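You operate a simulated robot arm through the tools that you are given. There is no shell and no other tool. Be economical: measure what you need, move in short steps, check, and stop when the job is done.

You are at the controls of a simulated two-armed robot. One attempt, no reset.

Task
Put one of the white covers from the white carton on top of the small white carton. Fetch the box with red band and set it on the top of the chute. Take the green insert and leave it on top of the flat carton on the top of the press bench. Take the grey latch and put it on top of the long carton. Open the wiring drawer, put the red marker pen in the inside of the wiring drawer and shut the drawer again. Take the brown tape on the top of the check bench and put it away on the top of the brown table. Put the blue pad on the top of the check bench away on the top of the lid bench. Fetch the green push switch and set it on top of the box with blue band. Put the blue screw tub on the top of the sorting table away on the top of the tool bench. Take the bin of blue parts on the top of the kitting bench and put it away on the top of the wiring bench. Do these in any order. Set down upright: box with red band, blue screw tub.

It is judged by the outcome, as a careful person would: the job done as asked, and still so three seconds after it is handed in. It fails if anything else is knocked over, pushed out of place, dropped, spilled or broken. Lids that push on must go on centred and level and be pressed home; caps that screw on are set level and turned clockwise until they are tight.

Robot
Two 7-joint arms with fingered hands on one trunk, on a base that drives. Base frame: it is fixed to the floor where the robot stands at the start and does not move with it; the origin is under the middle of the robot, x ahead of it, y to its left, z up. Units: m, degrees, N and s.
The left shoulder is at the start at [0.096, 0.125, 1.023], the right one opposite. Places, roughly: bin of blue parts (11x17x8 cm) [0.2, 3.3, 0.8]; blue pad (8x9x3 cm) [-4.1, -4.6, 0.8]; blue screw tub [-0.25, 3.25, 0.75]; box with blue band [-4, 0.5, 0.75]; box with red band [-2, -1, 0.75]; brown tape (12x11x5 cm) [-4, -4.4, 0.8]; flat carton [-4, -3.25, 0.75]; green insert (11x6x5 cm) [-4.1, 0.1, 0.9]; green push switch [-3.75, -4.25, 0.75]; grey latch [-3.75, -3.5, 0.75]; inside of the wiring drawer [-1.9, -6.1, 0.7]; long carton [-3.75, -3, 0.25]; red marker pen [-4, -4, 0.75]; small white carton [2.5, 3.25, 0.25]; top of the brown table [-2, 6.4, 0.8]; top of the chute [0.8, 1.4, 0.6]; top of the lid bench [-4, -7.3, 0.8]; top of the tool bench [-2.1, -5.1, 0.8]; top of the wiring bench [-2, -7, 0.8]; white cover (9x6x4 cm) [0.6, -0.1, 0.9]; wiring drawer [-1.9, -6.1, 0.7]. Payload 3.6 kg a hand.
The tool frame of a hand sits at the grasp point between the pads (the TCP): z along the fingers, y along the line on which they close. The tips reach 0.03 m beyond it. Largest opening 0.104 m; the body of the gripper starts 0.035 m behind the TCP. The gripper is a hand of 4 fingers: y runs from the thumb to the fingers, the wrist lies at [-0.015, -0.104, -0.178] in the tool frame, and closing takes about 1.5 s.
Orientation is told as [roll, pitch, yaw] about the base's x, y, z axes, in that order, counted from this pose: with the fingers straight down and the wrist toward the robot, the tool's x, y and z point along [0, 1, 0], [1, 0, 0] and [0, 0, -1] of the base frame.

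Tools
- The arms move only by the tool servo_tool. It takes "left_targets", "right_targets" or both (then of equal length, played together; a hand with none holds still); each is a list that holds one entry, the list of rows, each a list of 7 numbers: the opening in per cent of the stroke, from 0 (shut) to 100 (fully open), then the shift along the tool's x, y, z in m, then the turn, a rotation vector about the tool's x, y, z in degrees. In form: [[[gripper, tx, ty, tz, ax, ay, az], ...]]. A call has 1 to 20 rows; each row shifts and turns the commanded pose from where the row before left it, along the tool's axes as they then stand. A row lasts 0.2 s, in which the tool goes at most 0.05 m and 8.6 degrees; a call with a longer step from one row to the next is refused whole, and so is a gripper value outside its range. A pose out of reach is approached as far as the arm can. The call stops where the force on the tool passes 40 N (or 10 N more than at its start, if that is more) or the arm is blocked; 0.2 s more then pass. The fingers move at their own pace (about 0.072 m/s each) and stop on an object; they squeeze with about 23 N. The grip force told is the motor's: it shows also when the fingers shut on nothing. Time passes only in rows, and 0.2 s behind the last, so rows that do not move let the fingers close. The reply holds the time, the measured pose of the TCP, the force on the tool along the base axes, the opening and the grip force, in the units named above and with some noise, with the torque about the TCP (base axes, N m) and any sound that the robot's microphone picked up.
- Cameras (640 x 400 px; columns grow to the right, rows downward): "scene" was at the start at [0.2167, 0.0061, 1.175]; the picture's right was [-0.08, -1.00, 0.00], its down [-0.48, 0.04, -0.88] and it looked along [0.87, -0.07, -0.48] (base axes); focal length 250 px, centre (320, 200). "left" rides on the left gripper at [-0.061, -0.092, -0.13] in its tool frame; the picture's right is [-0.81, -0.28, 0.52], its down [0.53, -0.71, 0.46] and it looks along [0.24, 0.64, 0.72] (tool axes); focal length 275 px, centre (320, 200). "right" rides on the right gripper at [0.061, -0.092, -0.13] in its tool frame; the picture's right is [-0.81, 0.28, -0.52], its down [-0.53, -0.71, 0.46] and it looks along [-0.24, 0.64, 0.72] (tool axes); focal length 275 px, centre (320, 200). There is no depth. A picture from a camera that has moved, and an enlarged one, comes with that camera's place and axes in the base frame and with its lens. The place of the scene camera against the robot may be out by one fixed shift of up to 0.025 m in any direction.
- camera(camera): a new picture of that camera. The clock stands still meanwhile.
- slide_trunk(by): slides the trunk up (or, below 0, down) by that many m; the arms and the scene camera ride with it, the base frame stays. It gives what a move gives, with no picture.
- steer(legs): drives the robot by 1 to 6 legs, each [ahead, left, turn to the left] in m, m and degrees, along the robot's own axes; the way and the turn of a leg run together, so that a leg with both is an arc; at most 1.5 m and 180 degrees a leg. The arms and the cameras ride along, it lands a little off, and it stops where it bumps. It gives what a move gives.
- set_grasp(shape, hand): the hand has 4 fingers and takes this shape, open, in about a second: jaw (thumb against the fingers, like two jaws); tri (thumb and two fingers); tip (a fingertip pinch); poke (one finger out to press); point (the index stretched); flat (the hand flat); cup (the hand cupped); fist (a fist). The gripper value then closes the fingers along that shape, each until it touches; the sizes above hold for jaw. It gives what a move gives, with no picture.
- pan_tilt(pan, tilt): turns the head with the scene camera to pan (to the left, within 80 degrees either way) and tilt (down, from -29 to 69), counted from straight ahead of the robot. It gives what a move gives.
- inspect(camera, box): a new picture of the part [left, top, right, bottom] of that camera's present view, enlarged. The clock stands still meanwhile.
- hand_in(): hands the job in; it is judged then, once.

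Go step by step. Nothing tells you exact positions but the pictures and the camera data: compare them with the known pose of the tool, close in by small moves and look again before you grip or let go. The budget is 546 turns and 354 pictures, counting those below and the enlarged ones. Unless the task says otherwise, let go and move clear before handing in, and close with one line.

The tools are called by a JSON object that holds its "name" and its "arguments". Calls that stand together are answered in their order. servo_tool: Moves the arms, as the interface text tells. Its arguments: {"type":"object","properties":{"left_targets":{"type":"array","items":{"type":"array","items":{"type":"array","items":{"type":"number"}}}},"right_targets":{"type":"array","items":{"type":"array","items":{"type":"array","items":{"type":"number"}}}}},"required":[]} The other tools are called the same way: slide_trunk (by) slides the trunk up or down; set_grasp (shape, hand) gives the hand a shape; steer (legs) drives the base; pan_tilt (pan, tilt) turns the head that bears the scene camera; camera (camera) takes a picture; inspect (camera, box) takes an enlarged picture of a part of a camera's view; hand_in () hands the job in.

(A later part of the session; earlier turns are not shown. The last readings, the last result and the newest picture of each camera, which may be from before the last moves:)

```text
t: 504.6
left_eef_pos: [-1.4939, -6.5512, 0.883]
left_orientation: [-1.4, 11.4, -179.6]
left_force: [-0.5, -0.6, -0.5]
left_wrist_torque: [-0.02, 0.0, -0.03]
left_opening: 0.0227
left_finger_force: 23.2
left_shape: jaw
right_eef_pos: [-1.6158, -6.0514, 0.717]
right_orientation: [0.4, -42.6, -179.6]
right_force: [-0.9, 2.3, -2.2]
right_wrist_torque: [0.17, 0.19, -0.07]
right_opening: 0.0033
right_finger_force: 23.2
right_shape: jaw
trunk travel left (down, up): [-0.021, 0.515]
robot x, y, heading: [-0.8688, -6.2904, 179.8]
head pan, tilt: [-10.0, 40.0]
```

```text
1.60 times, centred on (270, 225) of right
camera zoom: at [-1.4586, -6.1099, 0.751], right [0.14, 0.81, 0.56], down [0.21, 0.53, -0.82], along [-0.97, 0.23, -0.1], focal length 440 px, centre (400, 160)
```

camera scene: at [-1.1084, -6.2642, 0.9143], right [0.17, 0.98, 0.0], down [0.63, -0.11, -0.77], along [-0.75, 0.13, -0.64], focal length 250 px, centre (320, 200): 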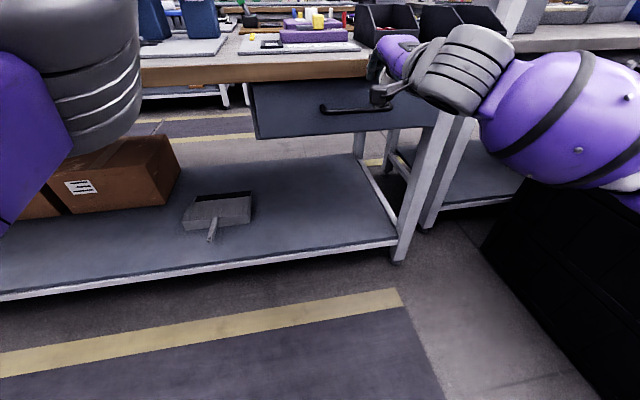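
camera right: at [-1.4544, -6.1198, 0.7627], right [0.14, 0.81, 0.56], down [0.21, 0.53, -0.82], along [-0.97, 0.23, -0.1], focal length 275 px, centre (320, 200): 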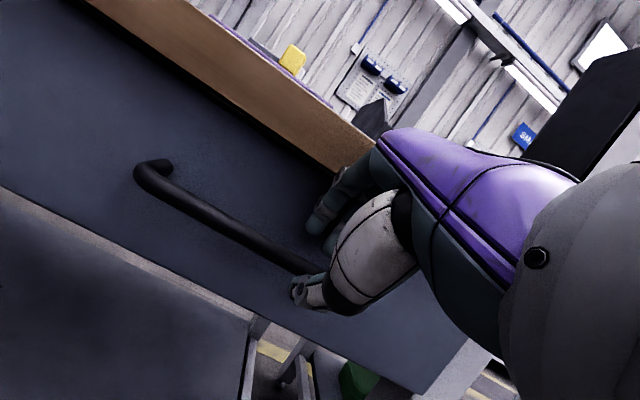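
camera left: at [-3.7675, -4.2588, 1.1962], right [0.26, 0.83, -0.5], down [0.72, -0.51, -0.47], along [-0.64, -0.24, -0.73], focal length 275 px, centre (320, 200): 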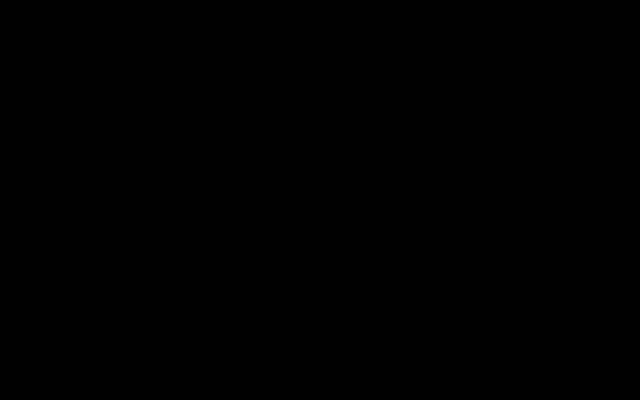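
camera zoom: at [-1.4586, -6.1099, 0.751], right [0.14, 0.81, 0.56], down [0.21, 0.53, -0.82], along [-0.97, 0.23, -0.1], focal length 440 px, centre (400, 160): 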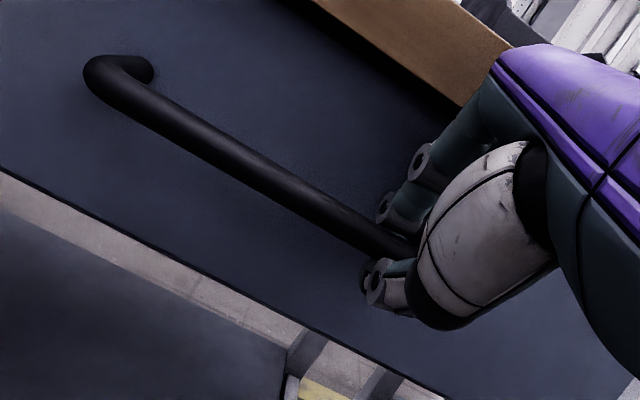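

{"name": "steer", "arguments": {"legs": [[-0.06, 0, 0]]}}

{"name": "camera", "arguments": {"camera": "right"}}

{"name": "inspect", "arguments": {"camera": "scene", "box": [240, 30, 480, 180]}}

```text
t: 505.6
left_eef_pos: [-1.4346, -6.5505, 0.8834]
left_orientation: [-1.4, 11.3, -179.6]
left_force: [0.2, -1.1, -0.8]
left_wrist_torque: [0.0, 0.01, -0.02]
left_opening: 0.0227
left_finger_force: 23.4
left_shape: jaw
right_eef_pos: [-1.5533, -6.052, 0.717]
right_orientation: [0.4, -42.6, -179.6]
right_force: [1.1, 0.7, -5.5]
right_wrist_torque: [0.14, 0.21, -0.09]
right_opening: 0.0034
right_finger_force: 23.1
right_shape: jaw
trunk travel left (down, up): [-0.021, 0.515]
robot x, y, heading: [-0.8066, -6.2946, 179.7]
head pan, tilt: [-10.0, 40.0]
```

```text
184 pictures are left
camera right: at [-1.3979, -6.1099, 0.7509], right [0.14, 0.82, 0.56], down [0.21, 0.53, -0.82], along [-0.97, 0.23, -0.1], focal length 275 px, centre (320, 200)
```

right: 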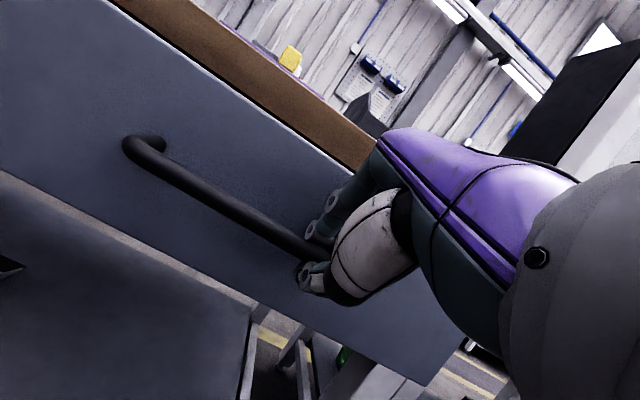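

```text
2.67 times, centred on (360, 105) of scene
camera zoom: at [-1.1006, -6.2636, 0.9141], right [0.18, 0.98, 0.0], down [0.63, -0.11, -0.77], along [-0.75, 0.13, -0.64], focal length 668 px, centre (213, 453)
```

zoom: 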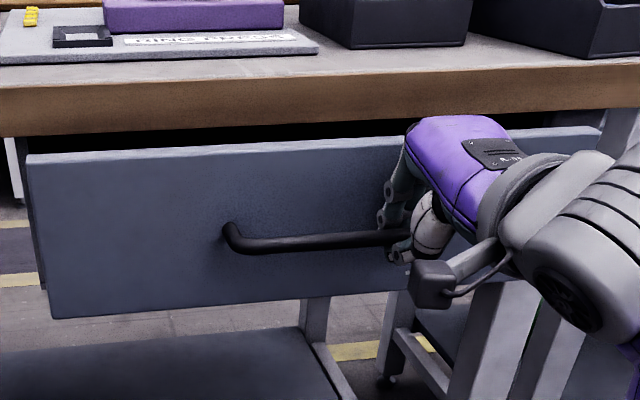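

The drawer is coming open. I'll pull another 16 cm.

{"name": "steer", "arguments": {"legs": [[-0.16, 0, 0]]}}

{"name": "camera", "arguments": {"camera": "scene"}}

```text
t: 507.0
left_eef_pos: [-1.2732, -6.5515, 0.8844]
left_orientation: [-1.4, 11.3, -179.6]
left_force: [-0.3, 0.2, 0.2]
left_wrist_torque: [-0.01, -0.03, -0.02]
left_opening: 0.0228
left_finger_force: 22.9
left_shape: jaw
right_eef_pos: [-1.3955, -6.0518, 0.7163]
right_orientation: [0.4, -42.7, -179.5]
right_force: [0.1, 3.7, -4.5]
right_wrist_torque: [0.2, 0.17, -0.14]
right_opening: 0.0037
right_finger_force: 23.1
right_shape: jaw
trunk travel left (down, up): [-0.021, 0.515]
robot x, y, heading: [-0.6463, -6.291, 180.0]
head pan, tilt: [-10.0, 40.0]
```

```text
182 pictures are left
camera scene: at [-0.941, -6.2639, 0.9141], right [0.18, 0.98, 0.0], down [0.63, -0.11, -0.77], along [-0.75, 0.13, -0.64], focal length 250 px, centre (320, 200)
```

scene: 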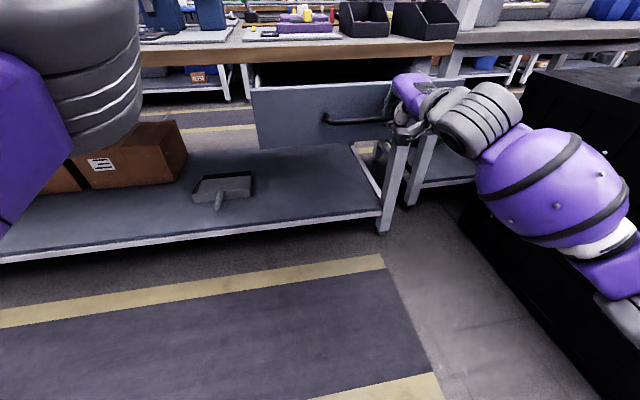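

The drawer is about 22 cm open. I'll release the bar and back the hand off, then raise the trunk and look inside.

{"name": "servo_tool", "arguments": {"right_targets": [[[15, 0, 0, 0, 0, 0, 0], [35, 0, 0, 0, 0, 0, 0], [40, 0, 0, 0, 0, 0, 0], [40, 0, 0, -0.02, 0, 0, 0], [40, 0, 0, -0.03, 0, 0, 0], [40, 0, 0, -0.03, 0, 0, 0], [40, 0, 0, -0.03, 0, 0, 0], [40, 0, 0, 0, 0, 0, 0]]]}}

{"name": "slide_trunk", "arguments": {"by": 0.25}}

{"name": "pan_tilt", "arguments": {"pan": -8, "tilt": 45}}

{"name": "camera", "arguments": {"camera": "scene"}}

```text
t: 508.8
left_eef_pos: [-1.2722, -6.5506, 0.8833]
left_orientation: [-1.5, 11.3, -179.7]
left_force: [-0.6, -0.9, 0.3]
left_wrist_torque: [0.0, -0.01, 0.0]
left_opening: 0.023
left_finger_force: 23.1
left_shape: jaw
right_eef_pos: [-1.3207, -6.0516, 0.7983]
right_orientation: [0.3, -42.6, -179.6]
right_force: [-0.4, 0.0, -0.1]
right_wrist_torque: [0.02, -0.03, -0.02]
right_opening: 0.0413
right_finger_force: 0.0
right_shape: jaw
trunk travel left (down, up): [-0.021, 0.515]
robot x, y, heading: [-0.6477, -6.2936, 180.1]
head pan, tilt: [-10.0, 40.0]
```

```text
t: 511.4
left_eef_pos: [-1.2732, -6.5508, 1.1338]
left_orientation: [-1.4, 11.4, -179.6]
left_force: [-0.7, -0.1, -0.1]
left_wrist_torque: [0.01, 0.01, 0.01]
left_opening: 0.0229
left_finger_force: 23.5
left_shape: jaw
right_eef_pos: [-1.3211, -6.0509, 1.0476]
right_orientation: [0.3, -42.4, -179.6]
right_force: [-1.4, -0.1, -0.5]
right_wrist_torque: [0.03, -0.01, 0.01]
right_opening: 0.0412
right_finger_force: 0.1
right_shape: jaw
trunk travel left (down, up): [-0.271, 0.265]
robot x, y, heading: [-0.6453, -6.2917, 180.1]
head pan, tilt: [-10.0, 40.0]
```

```text
t: 512.0
left_eef_pos: [-1.2733, -6.5518, 1.1346]
left_orientation: [-1.5, 11.5, -179.5]
left_force: [-1.3, 0.4, -0.5]
left_wrist_torque: [-0.02, 0.02, -0.02]
left_opening: 0.0226
left_finger_force: 22.9
left_shape: jaw
right_eef_pos: [-1.3197, -6.0512, 1.0478]
right_orientation: [0.5, -42.6, -179.6]
right_force: [0.4, -0.3, -0.3]
right_wrist_torque: [-0.02, 0.01, -0.01]
right_opening: 0.0413
right_finger_force: 0.1
right_shape: jaw
trunk travel left (down, up): [-0.271, 0.265]
robot x, y, heading: [-0.6462, -6.2901, 179.9]
head pan, tilt: [-8.0, 45.0]
```

```text
181 pictures are left
camera scene: at [-0.8567, -6.2679, 1.1721], right [0.14, 0.99, 0.0], down [0.7, -0.1, -0.71], along [-0.7, 0.1, -0.71], focal length 250 px, centre (320, 200)
```

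scene: 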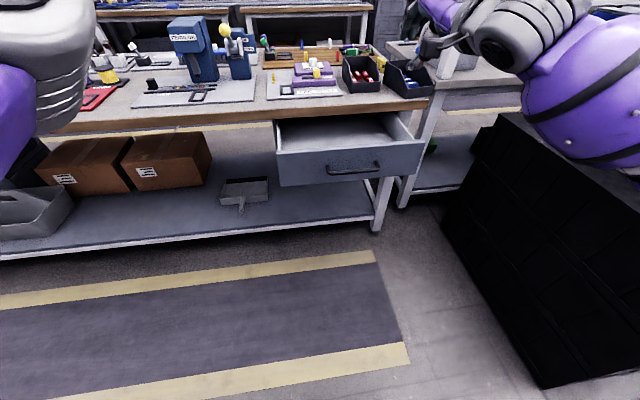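

The drawer is open and empty. I'll straighten the right hand and pull it back, then shift so the left hand with the marker is over the drawer.

{"name": "servo_tool", "arguments": {"right_targets": [[[60, 0, 0, -0.02, 8, 0, 0], [60, 0, -0.01, -0.02, 8, 0, 0], [60, 0, -0.01, -0.02, 8, 0, 0], [60, 0, -0.02, -0.02, 8, 0, 0], [60, 0, -0.02, -0.02, 8, 0, 0], [60, 0, -0.02, -0.02, 2.5, 0, 0], [60, 0, -0.02, 0, 0, 0, 0], [60, 0, 0, 0, 0, 0, 0]]], "left_targets": [[[0, 0, 0, 0, -6, 0, 0], [0, 0, 0, 0, -5.4, 0, 0], [0, 0, 0, 0, 0, 0, 0], [0, 0, 0, 0, 0, 0, 0], [0, 0, 0, 0, 0, 0, 0], [0, 0, 0, 0, 0, 0, 0], [0, 0, 0, 0, 0, 0, 0], [0, 0, 0, 0, 0, 0, 0]]]}}

{"name": "steer", "arguments": {"legs": [[0, -0.33, 0], [0.27, 0, 0]]}}

{"name": "pan_tilt", "arguments": {"pan": 8, "tilt": 50}}

{"name": "camera", "arguments": {"camera": "scene"}}

{"name": "camera", "arguments": {"camera": "right"}}

```text
t: 513.9
left_eef_pos: [-1.2734, -6.5504, 1.1341]
left_orientation: [-1.4, -0.1, -179.3]
left_force: [0.0, -0.4, -0.5]
left_wrist_torque: [0.01, -0.04, 0.01]
left_opening: 0.0229
left_finger_force: 23.1
left_shape: jaw
right_eef_pos: [-1.1806, -6.0488, 1.1331]
right_orientation: [0.2, -0.1, -179.4]
right_force: [0.0, -0.7, 0.4]
right_wrist_torque: [0.01, -0.03, 0.02]
right_opening: 0.0622
right_finger_force: 0.1
right_shape: jaw
trunk travel left (down, up): [-0.271, 0.265]
robot x, y, heading: [-0.6515, -6.2955, 180.0]
head pan, tilt: [-8.0, 45.0]
```

```text
t: 517.6
left_eef_pos: [-1.5473, -6.2181, 1.1336]
left_orientation: [-1.5, 0.0, -179.3]
left_force: [-0.7, 1.1, -0.2]
left_wrist_torque: [0.02, 0.01, 0.0]
left_opening: 0.0228
left_finger_force: 23.3
left_shape: jaw
right_eef_pos: [-1.4557, -5.7136, 1.1339]
right_orientation: [0.3, 0.0, -179.3]
right_force: [0.7, 0.5, -0.4]
right_wrist_torque: [-0.01, 0.01, 0.0]
right_opening: 0.0624
right_finger_force: 0.0
right_shape: jaw
trunk travel left (down, up): [-0.271, 0.265]
robot x, y, heading: [-0.9219, -5.9579, 180.2]
head pan, tilt: [-8.0, 45.0]
```

```text
t: 518.4
left_eef_pos: [-1.5469, -6.2175, 1.135]
left_orientation: [-1.2, 0.0, -179.3]
left_force: [-0.2, 0.0, -0.6]
left_wrist_torque: [0.0, -0.01, -0.01]
left_opening: 0.0229
left_finger_force: 23.0
left_shape: jaw
right_eef_pos: [-1.4556, -5.7135, 1.1341]
right_orientation: [0.3, -0.2, -179.3]
right_force: [0.3, 0.7, -0.3]
right_wrist_torque: [-0.03, -0.03, -0.02]
right_opening: 0.0621
right_finger_force: 0.0
right_shape: jaw
trunk travel left (down, up): [-0.271, 0.265]
robot x, y, heading: [-0.9202, -5.9578, 180.0]
head pan, tilt: [8.0, 50.0]
```

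```text
180 pictures are left
camera scene: at [-1.1262, -5.9548, 1.1652], right [-0.14, 0.99, 0.0], down [0.76, 0.11, -0.64], along [-0.64, -0.09, -0.77], focal length 250 px, centre (320, 200)
```

scene: 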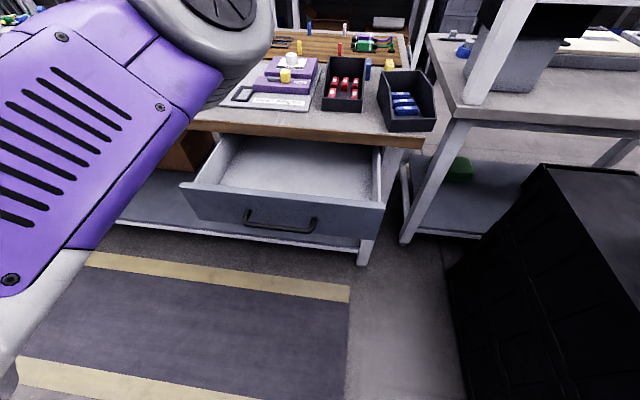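

```text
179 pictures are left
camera right: at [-1.3618, -5.7722, 1.264], right [-0.28, 0.81, 0.51], down [0.71, 0.54, -0.46], along [-0.65, 0.23, -0.72], focal length 275 px, centre (320, 200)
```

right: 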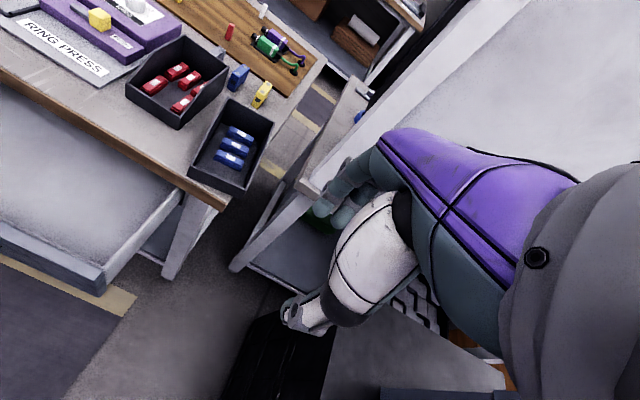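

I'll move the marker over the drawer's middle, and tilt the left hand 45° sideways so the marker lies down rather than stands.

{"name": "servo_tool", "arguments": {"left_targets": [[[0, -0.025, 0, 0.03, 0, 0, 0], [0, -0.025, 0, 0.04, 0, 0, 0], [0, -0.025, 0, 0.04, 0, 0, 0], [0, -0.022, 0, 0.04, 0, 0, 0], [0, 0, 0, 0.04, 0, 0, 0], [0, 0, 0, 0.04, 0, 0, 0], [0, 0, 0, 0.03, 0, 0, 0], [0, 0, 0, 0, 0, -7.5, 0], [0, 0, 0, 0, 0, -7.5, 0], [0, 0, 0, 0, 0, -7.5, 0], [0, 0, 0, 0, 0, -7.5, 0], [0, 0, 0, 0, 0, -7.5, 0], [0, 0, 0, 0, 0, -7.5, 0], [0, 0, 0, 0, 0, 0, 0]]]}}

{"name": "camera", "arguments": {"camera": "scene"}}

{"name": "camera", "arguments": {"camera": "right"}}

```text
t: 521.4
left_eef_pos: [-1.5486, -6.1125, 0.8764]
left_orientation: [-46.6, 0.0, -179.4]
left_force: [-0.4, -0.6, 0.1]
left_wrist_torque: [-0.02, 0.0, -0.01]
left_opening: 0.0227
left_finger_force: 22.9
left_shape: jaw
right_eef_pos: [-1.4543, -5.7145, 1.1337]
right_orientation: [0.3, -0.1, -179.3]
right_force: [0.1, -0.9, -0.4]
right_wrist_torque: [0.02, -0.02, 0.02]
right_opening: 0.0621
right_finger_force: 0.1
right_shape: jaw
trunk travel left (down, up): [-0.271, 0.265]
robot x, y, heading: [-0.923, -5.9574, 180.2]
head pan, tilt: [8.0, 50.0]
```

```text
178 pictures are left
camera scene: at [-1.1262, -5.9548, 1.1651], right [-0.14, 0.99, 0.0], down [0.76, 0.11, -0.64], along [-0.64, -0.09, -0.77], focal length 250 px, centre (320, 200)
```

scene: 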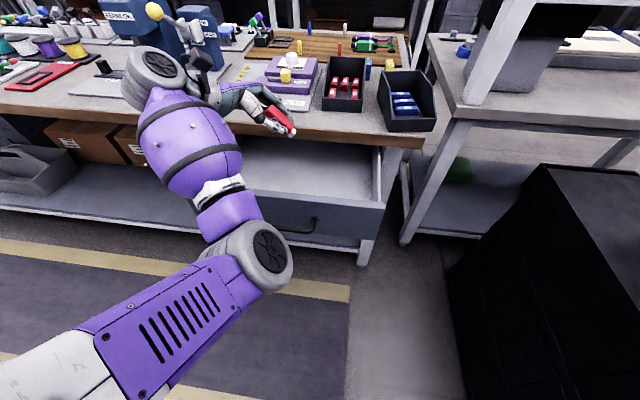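

```text
177 pictures are left
camera right: at [-1.3618, -5.7721, 1.264], right [-0.28, 0.81, 0.51], down [0.71, 0.54, -0.46], along [-0.65, 0.23, -0.72], focal length 275 px, centre (320, 200)
```

right: 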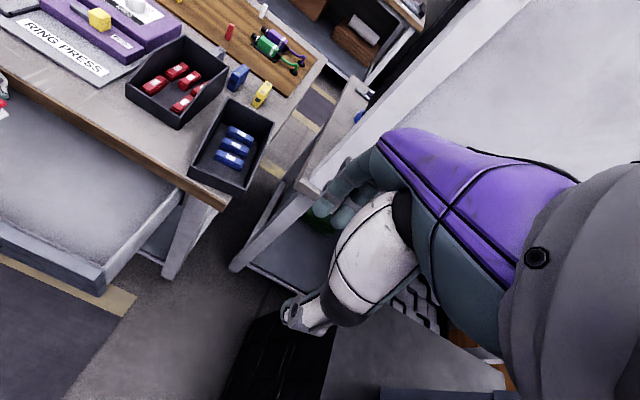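

Clear of the panel. I'll lower straight down into the drawer until the marker touches the floor.

{"name": "servo_tool", "arguments": {"left_targets": [[[0, 0.02, 0, 0.02, 0, 0, 0], [0, 0.02, 0, 0.02, 0, 0, 0], [0, 0.02, 0, 0.02, 0, 0, 0], [0, 0.02, 0, 0.02, 0, 0, 0], [0, 0.014, 0, 0.014, 0, 0, 0], [0, 0.01, 0, 0.01, 0, 0, 0], [0, 0.007, 0, 0.007, 0, 0, 0], [0, 0.005, 0, 0.005, 0, 0, 0], [0, 0.004, 0, 0.004, 0, 0, 0], [0, 0.004, 0, 0.004, 0, 0, 0], [0, 0.004, 0, 0.004, 0, 0, 0], [0, 0, 0, 0, 0, 0, 0]]]}}

{"name": "camera", "arguments": {"camera": "scene"}}

```text
t: 524.0
left_eef_pos: [-1.5486, -6.1088, 0.7023]
left_orientation: [-46.2, -0.7, -179.2]
left_force: [-0.7, -0.3, -0.4]
left_wrist_torque: [-0.02, -0.01, -0.03]
left_opening: 0.0226
left_finger_force: 22.7
left_shape: jaw
right_eef_pos: [-1.4515, -5.7132, 1.1347]
right_orientation: [0.4, -0.2, -179.3]
right_force: [-0.1, 0.5, 0.3]
right_wrist_torque: [-0.01, -0.01, -0.04]
right_opening: 0.0621
right_finger_force: 0.1
right_shape: jaw
trunk travel left (down, up): [-0.271, 0.265]
robot x, y, heading: [-0.9238, -5.9581, 179.8]
head pan, tilt: [8.0, 50.0]
```

```text
176 pictures are left
camera scene: at [-1.1233, -5.9536, 1.166], right [-0.14, 0.99, 0.0], down [0.76, 0.11, -0.64], along [-0.64, -0.09, -0.76], focal length 250 px, centre (320, 200)
```

scene: 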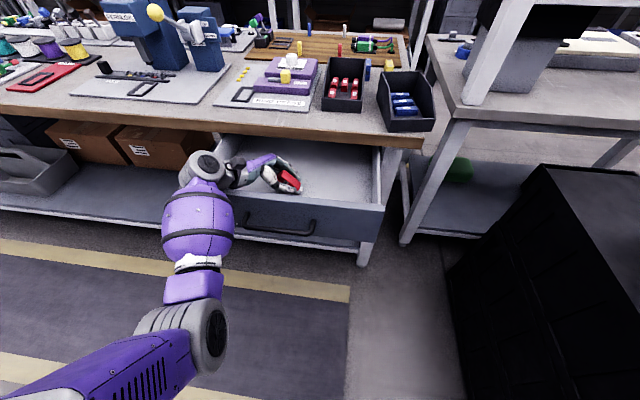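

{"name": "inspect", "arguments": {"camera": "scene", "box": [170, 120, 400, 270]}}

```text
2.67 times, centred on (285, 195) of scene
camera zoom: at [-1.1233, -5.9536, 1.166], right [-0.14, 0.99, 0.0], down [0.76, 0.11, -0.64], along [-0.64, -0.09, -0.76], focal length 668 px, centre (413, 213)
```

zoom: 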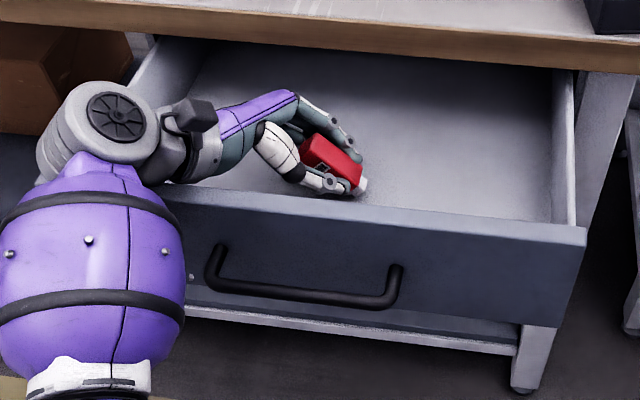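

The marker's tip is just above the drawer floor. I'll release it here.

{"name": "servo_tool", "arguments": {"left_targets": [[[20, 0, 0, 0, 0, 0, 0], [45, 0, 0, 0, 0, 0, 0], [60, 0, 0, 0, 0, 0, 0], [60, 0, 0, 0, 0, 0, 0], [60, 0, 0, 0, 0, 0, 0]]]}}

{"name": "inspect", "arguments": {"camera": "scene", "box": [170, 120, 400, 270]}}

```text
t: 525.2
left_eef_pos: [-1.5478, -6.1079, 0.7016]
left_orientation: [-46.3, -0.7, -179.2]
left_force: [-0.3, 0.1, -0.4]
left_wrist_torque: [0.02, 0.0, 0.02]
left_opening: 0.062
left_finger_force: 0.1
left_shape: jaw
right_eef_pos: [-1.4512, -5.7126, 1.1344]
right_orientation: [0.3, -0.2, -179.2]
right_force: [0.1, 0.2, 0.4]
right_wrist_torque: [-0.03, 0.02, -0.02]
right_opening: 0.0621
right_finger_force: 0.0
right_shape: jaw
trunk travel left (down, up): [-0.271, 0.265]
robot x, y, heading: [-0.9234, -5.9592, 179.8]
head pan, tilt: [8.0, 50.0]
```

```text
2.67 times, centred on (285, 195) of scene
camera zoom: at [-1.1232, -5.9538, 1.1657], right [-0.14, 0.99, 0.0], down [0.76, 0.11, -0.65], along [-0.64, -0.09, -0.76], focal length 668 px, centre (413, 213)
```

zoom: 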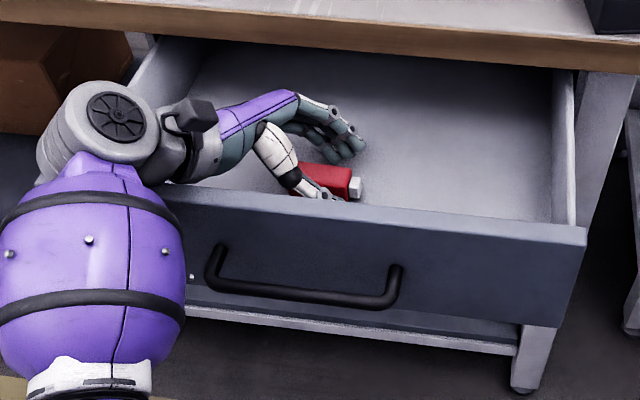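

The marker lies flat in the drawer. I'll lift the hand straight up and square it again.

{"name": "servo_tool", "arguments": {"left_targets": [[[60, -0.01, 0, -0.01, 0, 0, 0], [60, -0.02, 0, -0.02, 0, 0, 0], [60, -0.02, 0, -0.02, 0, 0, 0], [60, -0.02, 0, -0.02, 0, 0, 0], [60, -0.025, 0, -0.025, 0, 0, 0], [60, -0.025, 0, -0.025, 0, 0, 0], [60, -0.025, 0, -0.025, 0, 0, 0], [60, 0, 0, 0, 0, 7.5, 0], [60, 0, 0, 0, 0, 7.5, 0], [60, 0, 0, 0, 0, 7.5, 0], [60, 0, 0, 0, 0, 7.5, 0], [60, 0, 0, 0, 0, 7.5, 0], [60, 0, 0, 0, 0, 7.5, 0], [60, 0, 0, -0.04, 0, 0, 0], [60, 0.02, -0.02, -0.04, 0, 0, 0], [60, 0.03, -0.02, -0.04, 0, 0, 0], [60, 0, 0, 0, 0, 0, 0]]]}}

{"name": "camera", "arguments": {"camera": "scene"}}

```text
refused: row 16 steps farther than a row can; nothing moved
```

```text
173 pictures are left
camera scene: at [-1.1232, -5.9538, 1.1657], right [-0.14, 0.99, 0.0], down [0.76, 0.11, -0.65], along [-0.64, -0.09, -0.76], focal length 250 px, centre (320, 200)
```

scene: 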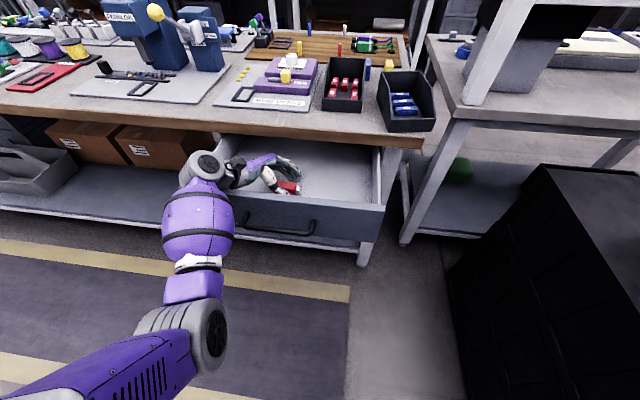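

{"name": "servo_tool", "arguments": {"left_targets": [[[60, -0.01, 0, -0.01, 0, 0, 0], [60, -0.02, 0, -0.02, 0, 0, 0], [60, -0.02, 0, -0.02, 0, 0, 0], [60, -0.02, 0, -0.02, 0, 0, 0], [60, -0.025, 0, -0.025, 0, 0, 0], [60, -0.025, 0, -0.025, 0, 0, 0], [60, -0.025, 0, -0.025, 0, 0, 0], [60, 0, 0, 0, 0, 7.5, 0], [60, 0, 0, 0, 0, 7.5, 0], [60, 0, 0, 0, 0, 7.5, 0], [60, 0, 0, 0, 0, 7.5, 0], [60, 0, 0, 0, 0, 7.5, 0], [60, 0, 0, 0, 0, 7.5, 0], [60, 0, 0, -0.04, 0, 0, 0], [60, 0.02, -0.02, -0.03, 0, 0, 0], [60, 0.02, -0.02, -0.03, 0, 0, 0], [60, 0, 0, 0, 0, 0, 0]]]}}

{"name": "camera", "arguments": {"camera": "scene"}}

```text
t: 528.8
left_eef_pos: [-1.5079, -6.155, 0.9989]
left_orientation: [-1.5, 0.1, -179.3]
left_force: [0.3, 0.9, 0.0]
left_wrist_torque: [0.0, 0.01, -0.01]
left_opening: 0.0621
left_finger_force: 0.1
left_shape: jaw
right_eef_pos: [-1.4552, -5.7148, 1.1338]
right_orientation: [0.4, 0.0, -179.2]
right_force: [-0.3, 0.8, 0.5]
right_wrist_torque: [-0.03, 0.01, -0.01]
right_opening: 0.0618
right_finger_force: 0.0
right_shape: jaw
trunk travel left (down, up): [-0.271, 0.265]
robot x, y, heading: [-0.918, -5.9592, 180.0]
head pan, tilt: [8.0, 50.0]
```

```text
172 pictures are left
camera scene: at [-1.1266, -5.9545, 1.1651], right [-0.14, 0.99, 0.0], down [0.76, 0.11, -0.64], along [-0.64, -0.09, -0.77], focal length 250 px, centre (320, 200)
```

scene: 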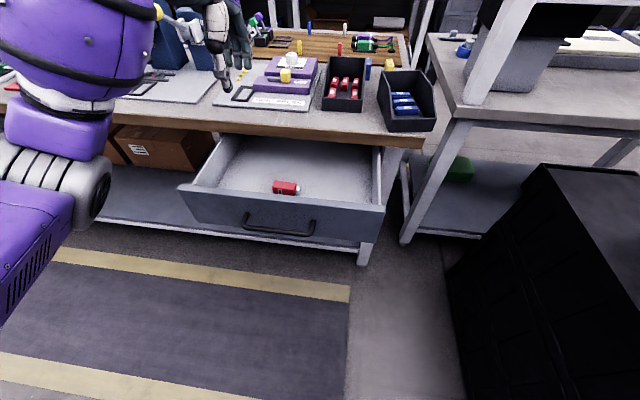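

The marker is in the drawer. To shut it I'll grip the handle again the same way and push by driving forward. First I'll go back to the earlier stance.

{"name": "steer", "arguments": {"legs": [[-0.27, 0, 0], [0, 0.335, 0]]}}

{"name": "slide_trunk", "arguments": {"by": -0.25}}

{"name": "servo_tool", "arguments": {"right_targets": [[[40, 0, 0, 0, -8.2, 0, 0], [40, 0, 0, 0, -8.2, 0, 0], [40, 0, 0, 0, -8.2, 0, 0], [40, 0, 0, 0, -8.2, 0, 0], [40, 0, 0, 0, -8.2, 0, 0], [40, 0, 0, 0, -1.6, 0, 0], [40, 0, 0, 0, 0, 0, 0]]]}}

{"name": "camera", "arguments": {"camera": "right"}}

```text
t: 532.5
left_eef_pos: [-1.2335, -6.4919, 0.9984]
left_orientation: [-1.4, 0.0, -179.2]
left_force: [0.3, 0.6, 0.2]
left_wrist_torque: [-0.01, 0.02, 0.03]
left_opening: 0.0622
left_finger_force: 0.1
left_shape: jaw
right_eef_pos: [-1.1774, -6.051, 1.1342]
right_orientation: [0.3, -0.1, -179.4]
right_force: [0.1, -0.6, 0.1]
right_wrist_torque: [-0.01, 0.01, 0.0]
right_opening: 0.0622
right_finger_force: 0.0
right_shape: jaw
trunk travel left (down, up): [-0.271, 0.265]
robot x, y, heading: [-0.6458, -6.2936, 179.9]
head pan, tilt: [8.0, 50.0]
```

```text
t: 535.1
left_eef_pos: [-1.232, -6.4917, 0.7486]
left_orientation: [-1.5, -0.1, -179.2]
left_force: [-0.4, -0.3, -0.3]
left_wrist_torque: [0.02, -0.01, -0.01]
left_opening: 0.0624
left_finger_force: 0.0
left_shape: jaw
right_eef_pos: [-1.1777, -6.0491, 0.8837]
right_orientation: [0.3, -0.2, -179.4]
right_force: [-0.8, 0.5, 0.2]
right_wrist_torque: [-0.01, -0.01, -0.01]
right_opening: 0.0622
right_finger_force: 0.0
right_shape: jaw
trunk travel left (down, up): [-0.021, 0.515]
robot x, y, heading: [-0.6432, -6.2923, 180.0]
head pan, tilt: [8.0, 50.0]
```

```text
t: 536.7
left_eef_pos: [-1.2317, -6.4904, 0.7484]
left_orientation: [-1.4, 0.0, -179.2]
left_force: [-0.4, 0.8, 0.0]
left_wrist_torque: [-0.02, -0.01, 0.0]
left_opening: 0.0619
left_finger_force: 0.0
left_shape: jaw
right_eef_pos: [-1.1776, -6.0484, 0.8829]
right_orientation: [0.3, -42.8, -179.7]
right_force: [-0.6, 0.2, 0.5]
right_wrist_torque: [0.0, 0.03, 0.0]
right_opening: 0.0419
right_finger_force: 0.0
right_shape: jaw
trunk travel left (down, up): [-0.021, 0.515]
robot x, y, heading: [-0.6397, -6.2946, 179.9]
head pan, tilt: [8.0, 50.0]
```

```text
171 pictures are left
camera right: at [-1.0215, -6.1075, 0.9171], right [0.14, 0.81, 0.56], down [0.21, 0.53, -0.82], along [-0.97, 0.23, -0.1], focal length 275 px, centre (320, 200)
```

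right: 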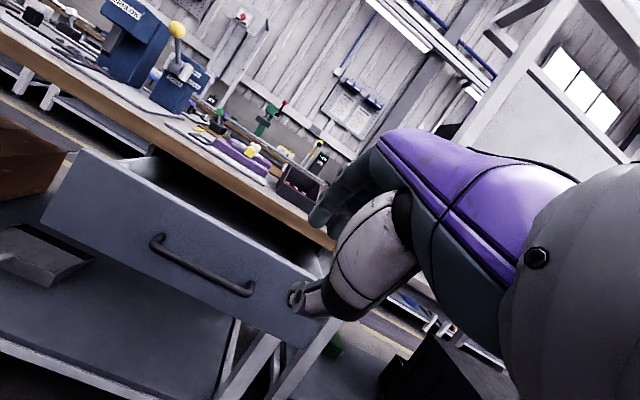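

{"name": "servo_tool", "arguments": {"right_targets": [[[40, 0, 0.0079, 0.0265, 0, 0, 0], [40, 0, 0.0079, 0.0265, 0, 0, 0], [40, 0, 0.0079, 0.0265, 0, 0, 0], [40, 0, 0.0079, 0.0265, 0, 0, 0], [40, 0, 0.0079, 0.0265, 0, 0, 0], [40, 0, 0.0079, 0.0265, 0, 0, 0], [36, 0, 0, 0.025, 0, 0, 0], [36, 0, 0, 0.03, 0, 0, 0], [30, 0, 0, 0.03, 0, 0, 0], [26, 0, 0, 0.02, 0, 0, 0], [26, 0, 0, 0.004, 0, 0, 0], [26, 0, 0, 0, 0, 0, 0]]]}}

{"name": "inspect", "arguments": {"camera": "right", "box": [120, 100, 420, 350]}}

```text
t: 539.3
left_eef_pos: [-1.2316, -6.4927, 0.7485]
left_orientation: [-1.5, -0.1, -179.3]
left_force: [0.5, 0.7, 0.3]
left_wrist_torque: [-0.05, -0.02, 0.0]
left_opening: 0.0622
left_finger_force: 0.2
left_shape: jaw
right_eef_pos: [-1.3953, -6.0524, 0.717]
right_orientation: [0.4, -42.7, -179.6]
right_force: [1.3, 0.6, -0.2]
right_wrist_torque: [-0.02, 0.05, 0.0]
right_opening: 0.0272
right_finger_force: 0.0
right_shape: jaw
trunk travel left (down, up): [-0.021, 0.515]
robot x, y, heading: [-0.645, -6.2957, 180.2]
head pan, tilt: [8.0, 50.0]
```

```text
1.60 times, centred on (270, 225) of right
camera zoom: at [-1.2384, -6.1105, 0.7519], right [0.14, 0.81, 0.56], down [0.21, 0.53, -0.82], along [-0.97, 0.23, -0.1], focal length 440 px, centre (400, 160)
```

zoom: 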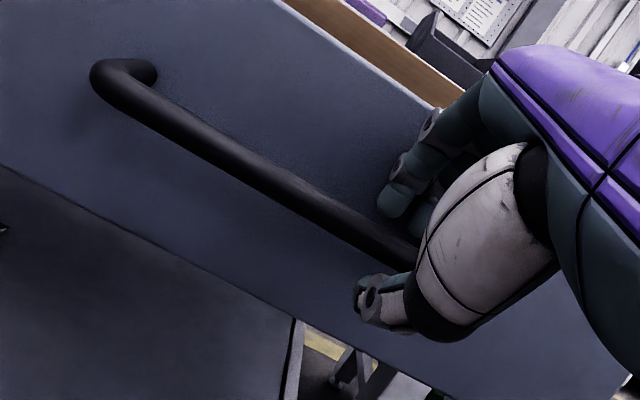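

The hand is exactly where it was. I'll grip the bar and push the drawer shut by driving forward.

{"name": "servo_tool", "arguments": {"right_targets": [[[10, 0, 0, 0, 0, 0, 0], [0, 0, 0, 0, 0, 0, 0], [0, 0, 0, 0, 0, 0, 0], [0, 0, 0, 0, 0, 0, 0], [0, 0, 0, 0, 0, 0, 0]]]}}

{"name": "steer", "arguments": {"legs": [[0.215, 0, 0]]}}

{"name": "camera", "arguments": {"camera": "scene"}}

{"name": "camera", "arguments": {"camera": "right"}}

```text
t: 540.5
left_eef_pos: [-1.2323, -6.4911, 0.7489]
left_orientation: [-1.4, 0.0, -179.3]
left_force: [0.3, 0.9, 0.4]
left_wrist_torque: [0.03, 0.0, 0.0]
left_opening: 0.0619
left_finger_force: 0.0
left_shape: jaw
right_eef_pos: [-1.3961, -6.053, 0.7183]
right_orientation: [0.3, -42.6, -179.6]
right_force: [-0.6, 0.4, -2.1]
right_wrist_torque: [0.16, 0.17, -0.03]
right_opening: 0.0033
right_finger_force: 22.7
right_shape: jaw
trunk travel left (down, up): [-0.021, 0.515]
robot x, y, heading: [-0.6454, -6.2939, 179.8]
head pan, tilt: [8.0, 50.0]
```

```text
t: 542.2
left_eef_pos: [-1.4502, -6.4915, 0.7498]
left_orientation: [-1.4, 0.0, -179.3]
left_force: [0.6, -0.2, -0.1]
left_wrist_torque: [-0.03, -0.01, 0.01]
left_opening: 0.0621
left_finger_force: 0.1
left_shape: jaw
right_eef_pos: [-1.6136, -6.0526, 0.7176]
right_orientation: [0.4, -42.6, -179.6]
right_force: [-0.4, -1.6, -4.6]
right_wrist_torque: [0.06, 0.1, 0.01]
right_opening: 0.0042
right_finger_force: 23.0
right_shape: jaw
trunk travel left (down, up): [-0.021, 0.515]
robot x, y, heading: [-0.864, -6.2934, 179.9]
head pan, tilt: [8.0, 50.0]
```

```text
169 pictures are left
camera scene: at [-1.1495, -6.2904, 0.9], right [-0.14, 0.99, 0.0], down [0.76, 0.11, -0.64], along [-0.64, -0.09, -0.77], focal length 250 px, centre (320, 200)
```

scene: 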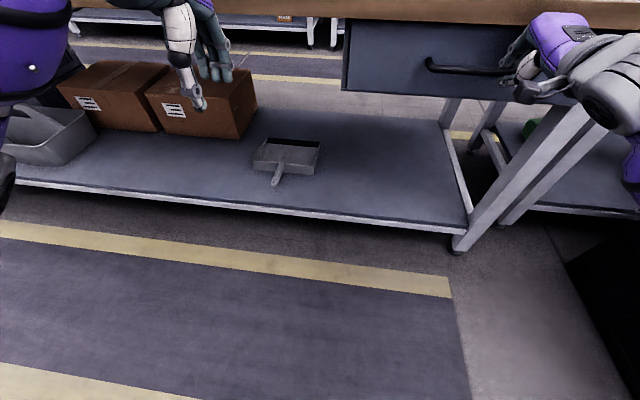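

```text
168 pictures are left
camera right: at [-1.457, -6.1103, 0.7517], right [0.14, 0.81, 0.56], down [0.21, 0.53, -0.82], along [-0.97, 0.23, -0.1], focal length 275 px, centre (320, 200)
```

right: 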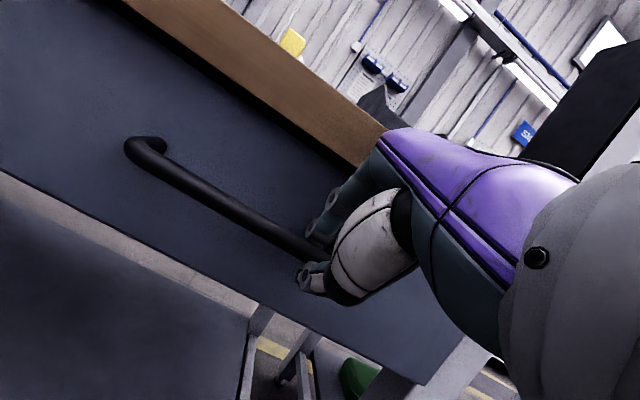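

Nearly shut (2 mm from the start). I'll push the last bit and then let go.

{"name": "servo_tool", "arguments": {"right_targets": [[[0, 0, 0.003, 0.003, 0, 0, 0], [0, 0, 0.003, 0.003, 0, 0, 0], [0, 0, 0, 0, 0, 0, 0]]]}}

{"name": "servo_tool", "arguments": {"right_targets": [[[15, 0, 0, 0, 0, 0, 0], [30, 0, 0, 0, 0, 0, 0], [30, 0, 0, 0, 0, 0, 0], [30, 0, 0, -0.01, 0, 0, 0], [30, 0, -0.005, -0.02, 0, 0, 0], [30, 0, -0.02, -0.03, 0, 0, 0], [30, 0, -0.02, -0.03, 0, 0, 0], [30, 0, 0, 0, 0, 0, 0]]]}}

{"name": "camera", "arguments": {"camera": "right"}}

```text
t: 543.0
left_eef_pos: [-1.4487, -6.4906, 0.7497]
left_orientation: [-1.4, -0.1, -179.3]
left_force: [-0.8, -0.4, -0.2]
left_wrist_torque: [0.01, 0.02, -0.01]
left_opening: 0.0619
left_finger_force: 0.0
left_shape: jaw
right_eef_pos: [-1.6187, -6.0521, 0.7192]
right_orientation: [0.4, -42.8, -179.6]
right_force: [36.5, 0.1, -1.7]
right_wrist_torque: [0.32, 0.44, -0.49]
right_opening: 0.0061
right_finger_force: 23.9
right_shape: jaw
trunk travel left (down, up): [-0.021, 0.515]
robot x, y, heading: [-0.8641, -6.2916, 179.8]
head pan, tilt: [8.0, 50.0]
```

```text
t: 543.7
left_eef_pos: [-1.4471, -6.4896, 0.7503]
left_orientation: [-1.5, 0.0, -179.4]
left_force: [-0.2, 0.8, 0.3]
left_wrist_torque: [0.0, -0.02, -0.01]
left_opening: 0.0622
left_finger_force: 0.1
left_shape: jaw
right_eef_pos: [-1.617, -6.0527, 0.7176]
right_orientation: [0.6, -42.6, -179.6]
right_force: [28.1, -0.6, -1.0]
right_wrist_torque: [-0.17, 0.59, -0.51]
right_opening: 0.0271
right_finger_force: 0.2
right_shape: jaw
trunk travel left (down, up): [-0.021, 0.515]
robot x, y, heading: [-0.8651, -6.2895, 179.7]
head pan, tilt: [8.0, 50.0]
stopped in row 3 (right hand): the force on the tool passed its limit (the readings are from after the stop); the commanded pose is now the measured one
```

```text
167 pictures are left
camera right: at [-1.462, -6.1102, 0.7518], right [0.14, 0.82, 0.56], down [0.21, 0.53, -0.82], along [-0.97, 0.23, -0.1], focal length 275 px, centre (320, 200)
```

right: 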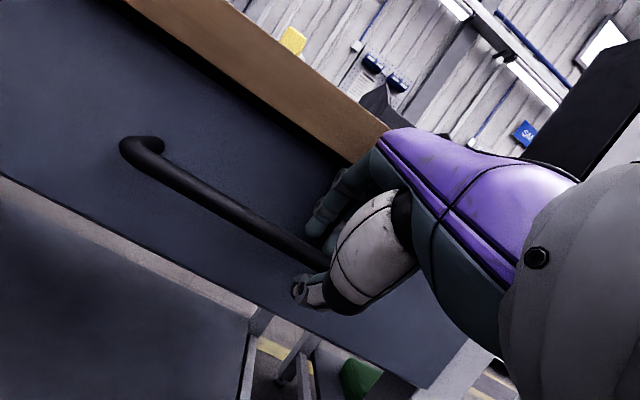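

The drawer is fully shut. Now I'll back the hand out the way it came.

{"name": "servo_tool", "arguments": {"right_targets": [[[26, 0, 0, -0.008, 0, 0, 0], [26, 0, -0.004, -0.01, 0, 0, 0], [26, 0, -0.006, -0.02, 0, 0, 0], [26, 0, -0.02, -0.03, 0, 0, 0], [26, 0, -0.02, -0.03, 0, 0, 0], [26, 0, 0, 0, 0, 0, 0]]]}}

{"name": "camera", "arguments": {"camera": "right"}}

```text
t: 545.1
left_eef_pos: [-1.4502, -6.4919, 0.7499]
left_orientation: [-1.4, 0.0, -179.3]
left_force: [0.2, -0.4, 0.0]
left_wrist_torque: [-0.01, 0.03, -0.02]
left_opening: 0.0626
left_finger_force: 0.1
left_shape: jaw
right_eef_pos: [-1.5173, -6.051, 0.7557]
right_orientation: [0.5, -42.5, -179.7]
right_force: [-0.6, -0.2, 0.5]
right_wrist_torque: [0.01, -0.02, 0.01]
right_opening: 0.0269
right_finger_force: 0.1
right_shape: jaw
trunk travel left (down, up): [-0.021, 0.515]
robot x, y, heading: [-0.8634, -6.2939, 179.6]
head pan, tilt: [8.0, 50.0]
```

```text
166 pictures are left
camera right: at [-1.361, -6.1087, 0.7896], right [0.14, 0.82, 0.56], down [0.21, 0.53, -0.82], along [-0.97, 0.23, -0.1], focal length 275 px, centre (320, 200)
```

right: 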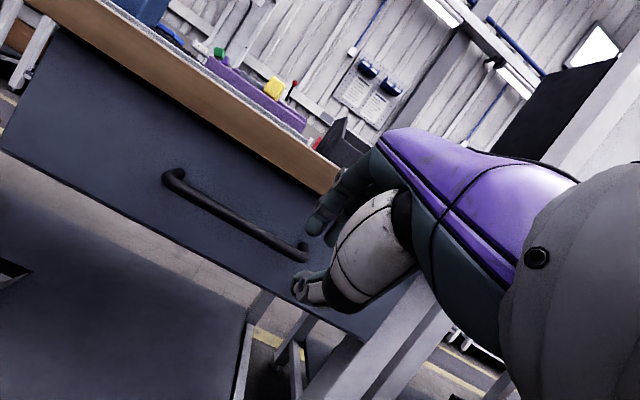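

Drawer done. I'll stand up, square the right hand, and drive north and round to the west aisle for the green insert.

{"name": "steer", "arguments": {"legs": [[-0.45, 0, 0]]}}

{"name": "slide_trunk", "arguments": {"by": 0.25}}

{"name": "servo_tool", "arguments": {"right_targets": [[[100, 0, 0, -0.01, 8, 0, 0], [100, 0, 0, -0.01, 8, 0, 0], [100, 0, 0, 0, 8, 0, 0], [100, 0, 0, 0, 8, 0, 0], [100, 0, 0, 0, 8, 0, 0], [100, 0, 0, -0.03, 2.5, 0, 0], [100, 0, 0, -0.03, 0, 0, 0]]], "left_targets": [[[100, 0, 0, -0.03, 0, 0, 0], [100, 0, 0, -0.03, 0, 0, 0], [100, 0, 0, -0.02, 0, 0, 0], [100, 0, 0, 0, 0, 0, 0], [100, 0, 0, 0, 0, 0, 0], [100, 0, 0, 0, 0, 0, 0], [100, 0, 0, 0, 0, 0, 0]]]}}

{"name": "steer", "arguments": {"legs": [[0, 0, -90], [0, -0.18, 0], [1.5, 0, 0], [1.5, 0, 0], [0.1, 0, 0], [0, 0, 90]]}}

{"name": "steer", "arguments": {"legs": [[1.4, 0, 0], [1.15, 0, 0], [0, 0, -90]]}}

{"name": "pan_tilt", "arguments": {"pan": 0, "tilt": 15}}

{"name": "camera", "arguments": {"camera": "scene"}}

```text
t: 547.8
left_eef_pos: [-0.9949, -6.4941, 0.7495]
left_orientation: [-1.4, 0.0, -179.0]
left_force: [-0.1, 0.3, 0.0]
left_wrist_torque: [-0.03, 0.0, 0.0]
left_opening: 0.062
left_finger_force: 0.1
left_shape: jaw
right_eef_pos: [-1.0661, -6.0537, 0.7544]
right_orientation: [0.5, -42.6, -179.3]
right_force: [0.0, 0.6, 0.3]
right_wrist_torque: [-0.04, 0.01, -0.01]
right_opening: 0.0268
right_finger_force: 0.0
right_shape: jaw
trunk travel left (down, up): [-0.021, 0.515]
robot x, y, heading: [-0.4063, -6.2897, -179.7]
head pan, tilt: [8.0, 50.0]
```

```text
t: 550.4
left_eef_pos: [-0.9944, -6.4938, 0.999]
left_orientation: [-1.4, 0.0, -178.9]
left_force: [0.9, 1.0, -0.1]
left_wrist_torque: [0.0, -0.02, 0.01]
left_opening: 0.0621
left_finger_force: 0.1
left_shape: jaw
right_eef_pos: [-1.0658, -6.0552, 1.0041]
right_orientation: [0.5, -42.3, -179.3]
right_force: [0.1, 0.2, -0.8]
right_wrist_torque: [-0.01, 0.01, -0.02]
right_opening: 0.027
right_finger_force: 0.0
right_shape: jaw
trunk travel left (down, up): [-0.271, 0.265]
robot x, y, heading: [-0.4124, -6.2948, -179.6]
head pan, tilt: [8.0, 50.0]
```

```text
t: 552.0
left_eef_pos: [-0.9956, -6.4974, 1.0792]
left_orientation: [-1.4, 0.0, -179.0]
left_force: [-0.2, -0.1, -0.2]
left_wrist_torque: [-0.02, 0.01, 0.01]
left_opening: 0.1035
left_finger_force: 0.0
left_shape: jaw
right_eef_pos: [-1.0513, -6.0539, 1.0808]
right_orientation: [0.2, 0.0, -179.0]
right_force: [-0.3, -0.1, 0.6]
right_wrist_torque: [0.04, -0.02, 0.0]
right_opening: 0.1037
right_finger_force: 0.1
right_shape: jaw
trunk travel left (down, up): [-0.271, 0.265]
robot x, y, heading: [-0.4073, -6.2938, -179.6]
head pan, tilt: [8.0, 50.0]
```

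```text
t: 576.1
left_eef_pos: [-0.9073, -3.3804, 1.0779]
left_orientation: [-1.3, 0.0, -177.4]
left_force: [-0.1, -0.1, 0.3]
left_wrist_torque: [-0.02, -0.04, -0.04]
left_opening: 0.1035
left_finger_force: 0.0
left_shape: jaw
right_eef_pos: [-0.9749, -2.9392, 1.0813]
right_orientation: [0.3, 0.0, -177.4]
right_force: [0.1, -0.8, 0.0]
right_wrist_torque: [-0.01, 0.03, -0.01]
right_opening: 0.1039
right_finger_force: 0.0
right_shape: jaw
trunk travel left (down, up): [-0.271, 0.265]
robot x, y, heading: [-0.3236, -3.1626, -178.5]
head pan, tilt: [8.0, 50.0]
```

```text
t: 592.4
left_eef_pos: [-3.0827, -2.6658, 1.0778]
left_orientation: [-1.3, 0.1, 91.9]
left_force: [0.0, -0.1, 0.1]
left_wrist_torque: [0.01, 0.03, 0.01]
left_opening: 0.1037
left_finger_force: 0.0
left_shape: jaw
right_eef_pos: [-2.642, -2.6034, 1.0807]
right_orientation: [0.4, 0.0, 91.9]
right_force: [0.4, 0.4, -0.3]
right_wrist_torque: [-0.01, -0.02, -0.01]
right_opening: 0.1036
right_finger_force: 0.1
right_shape: jaw
trunk travel left (down, up): [-0.271, 0.265]
robot x, y, heading: [-2.8678, -3.2488, 91.0]
head pan, tilt: [8.0, 50.0]
```

```text
t: 593.4
left_eef_pos: [-3.084, -2.6657, 1.0781]
left_orientation: [-1.4, 0.0, 91.9]
left_force: [0.0, -0.5, -0.3]
left_wrist_torque: [-0.02, 0.0, -0.01]
left_opening: 0.1038
left_finger_force: 0.1
left_shape: jaw
right_eef_pos: [-2.6404, -2.6032, 1.0808]
right_orientation: [0.3, 0.0, 91.9]
right_force: [0.6, -0.1, -0.1]
right_wrist_torque: [-0.02, -0.03, 0.03]
right_opening: 0.1038
right_finger_force: 0.1
right_shape: jaw
trunk travel left (down, up): [-0.271, 0.265]
robot x, y, heading: [-2.873, -3.2487, 91.4]
head pan, tilt: [0.0, 15.0]
```

```text
165 pictures are left
camera scene: at [-2.878, -3.0179, 1.2188], right [1.0, 0.02, 0.0], down [0.01, -0.26, -0.97], along [-0.02, 0.97, -0.26], focal length 250 px, centre (320, 200)
```

scene: 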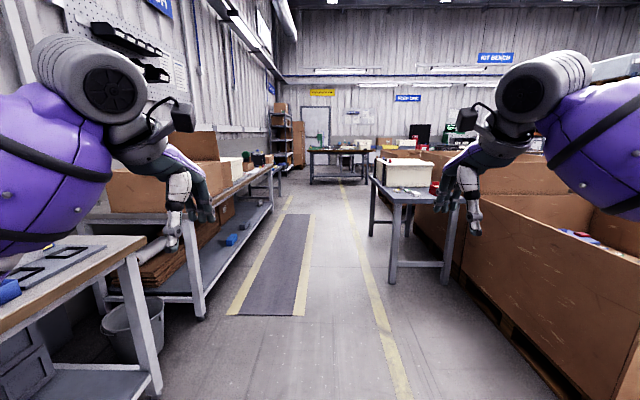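

The north aisle is clear: the small table with the red-banded box is on the right, and the benches are on the left. I'll drive up to the green insert near y = 0.1.

{"name": "steer", "arguments": {"legs": [[0, 0.1, -1.2], [1.5, 0, 0], [1.5, 0, 0], [0.25, 0, 0]]}}

{"name": "steer", "arguments": {"legs": [[0, 0, 90]]}}

{"name": "pan_tilt", "arguments": {"pan": 0, "tilt": 28}}

{"name": "camera", "arguments": {"camera": "scene"}}

```text
t: 610.2
left_eef_pos: [-3.1617, 0.6283, 1.0781]
left_orientation: [-1.5, 0.0, 90.9]
left_force: [-0.1, 0.1, -0.5]
left_wrist_torque: [0.0, 0.02, -0.02]
left_opening: 0.104
left_finger_force: 0.1
left_shape: jaw
right_eef_pos: [-2.7199, 0.6833, 1.0805]
right_orientation: [0.4, 0.0, 91.0]
right_force: [-1.1, 0.1, 0.1]
right_wrist_torque: [0.0, -0.01, -0.01]
right_opening: 0.1038
right_finger_force: 0.1
right_shape: jaw
trunk travel left (down, up): [-0.271, 0.265]
robot x, y, heading: [-2.9577, 0.0421, 90.1]
head pan, tilt: [0.0, 15.0]
```

```text
t: 614.5
left_eef_pos: [-3.5392, -0.1799, 1.0776]
left_orientation: [-1.4, 0.1, -177.3]
left_force: [0.2, 0.4, 0.9]
left_wrist_torque: [-0.04, 0.01, -0.03]
left_opening: 0.1038
left_finger_force: 0.1
left_shape: jaw
right_eef_pos: [-3.607, 0.261, 1.0811]
right_orientation: [0.4, 0.0, -177.3]
right_force: [0.9, -0.2, 0.0]
right_wrist_torque: [0.01, 0.01, 0.0]
right_opening: 0.104
right_finger_force: 0.0
right_shape: jaw
trunk travel left (down, up): [-0.271, 0.265]
robot x, y, heading: [-2.9588, 0.0413, -178.0]
head pan, tilt: [0.0, 15.0]
```

```text
t: 615.2
left_eef_pos: [-3.5388, -0.1796, 1.0796]
left_orientation: [-1.3, 0.0, -177.4]
left_force: [0.2, 1.4, 0.0]
left_wrist_torque: [0.02, -0.01, -0.02]
left_opening: 0.1037
left_finger_force: 0.1
left_shape: jaw
right_eef_pos: [-3.6058, 0.26, 1.0814]
right_orientation: [0.4, -0.1, -177.4]
right_force: [-0.3, -0.5, -0.4]
right_wrist_torque: [-0.02, 0.02, -0.01]
right_opening: 0.1038
right_finger_force: 0.0
right_shape: jaw
trunk travel left (down, up): [-0.271, 0.265]
robot x, y, heading: [-2.9562, 0.0391, -177.8]
head pan, tilt: [0.0, 28.0]
```

```text
164 pictures are left
camera scene: at [-3.1781, 0.047, 1.1979], right [-0.03, 1.0, 0.0], down [0.47, 0.02, -0.88], along [-0.88, -0.03, -0.47], focal length 250 px, centre (320, 200)
```

scene: 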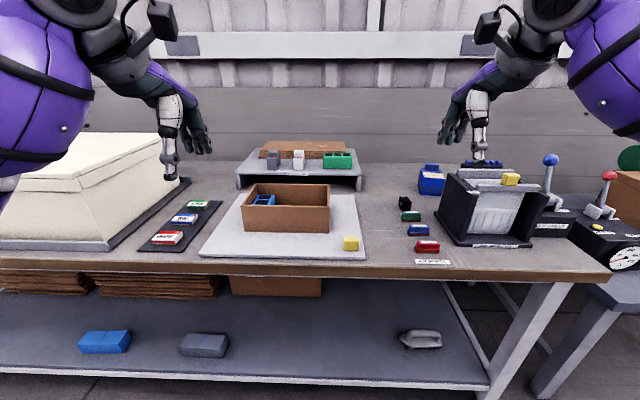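

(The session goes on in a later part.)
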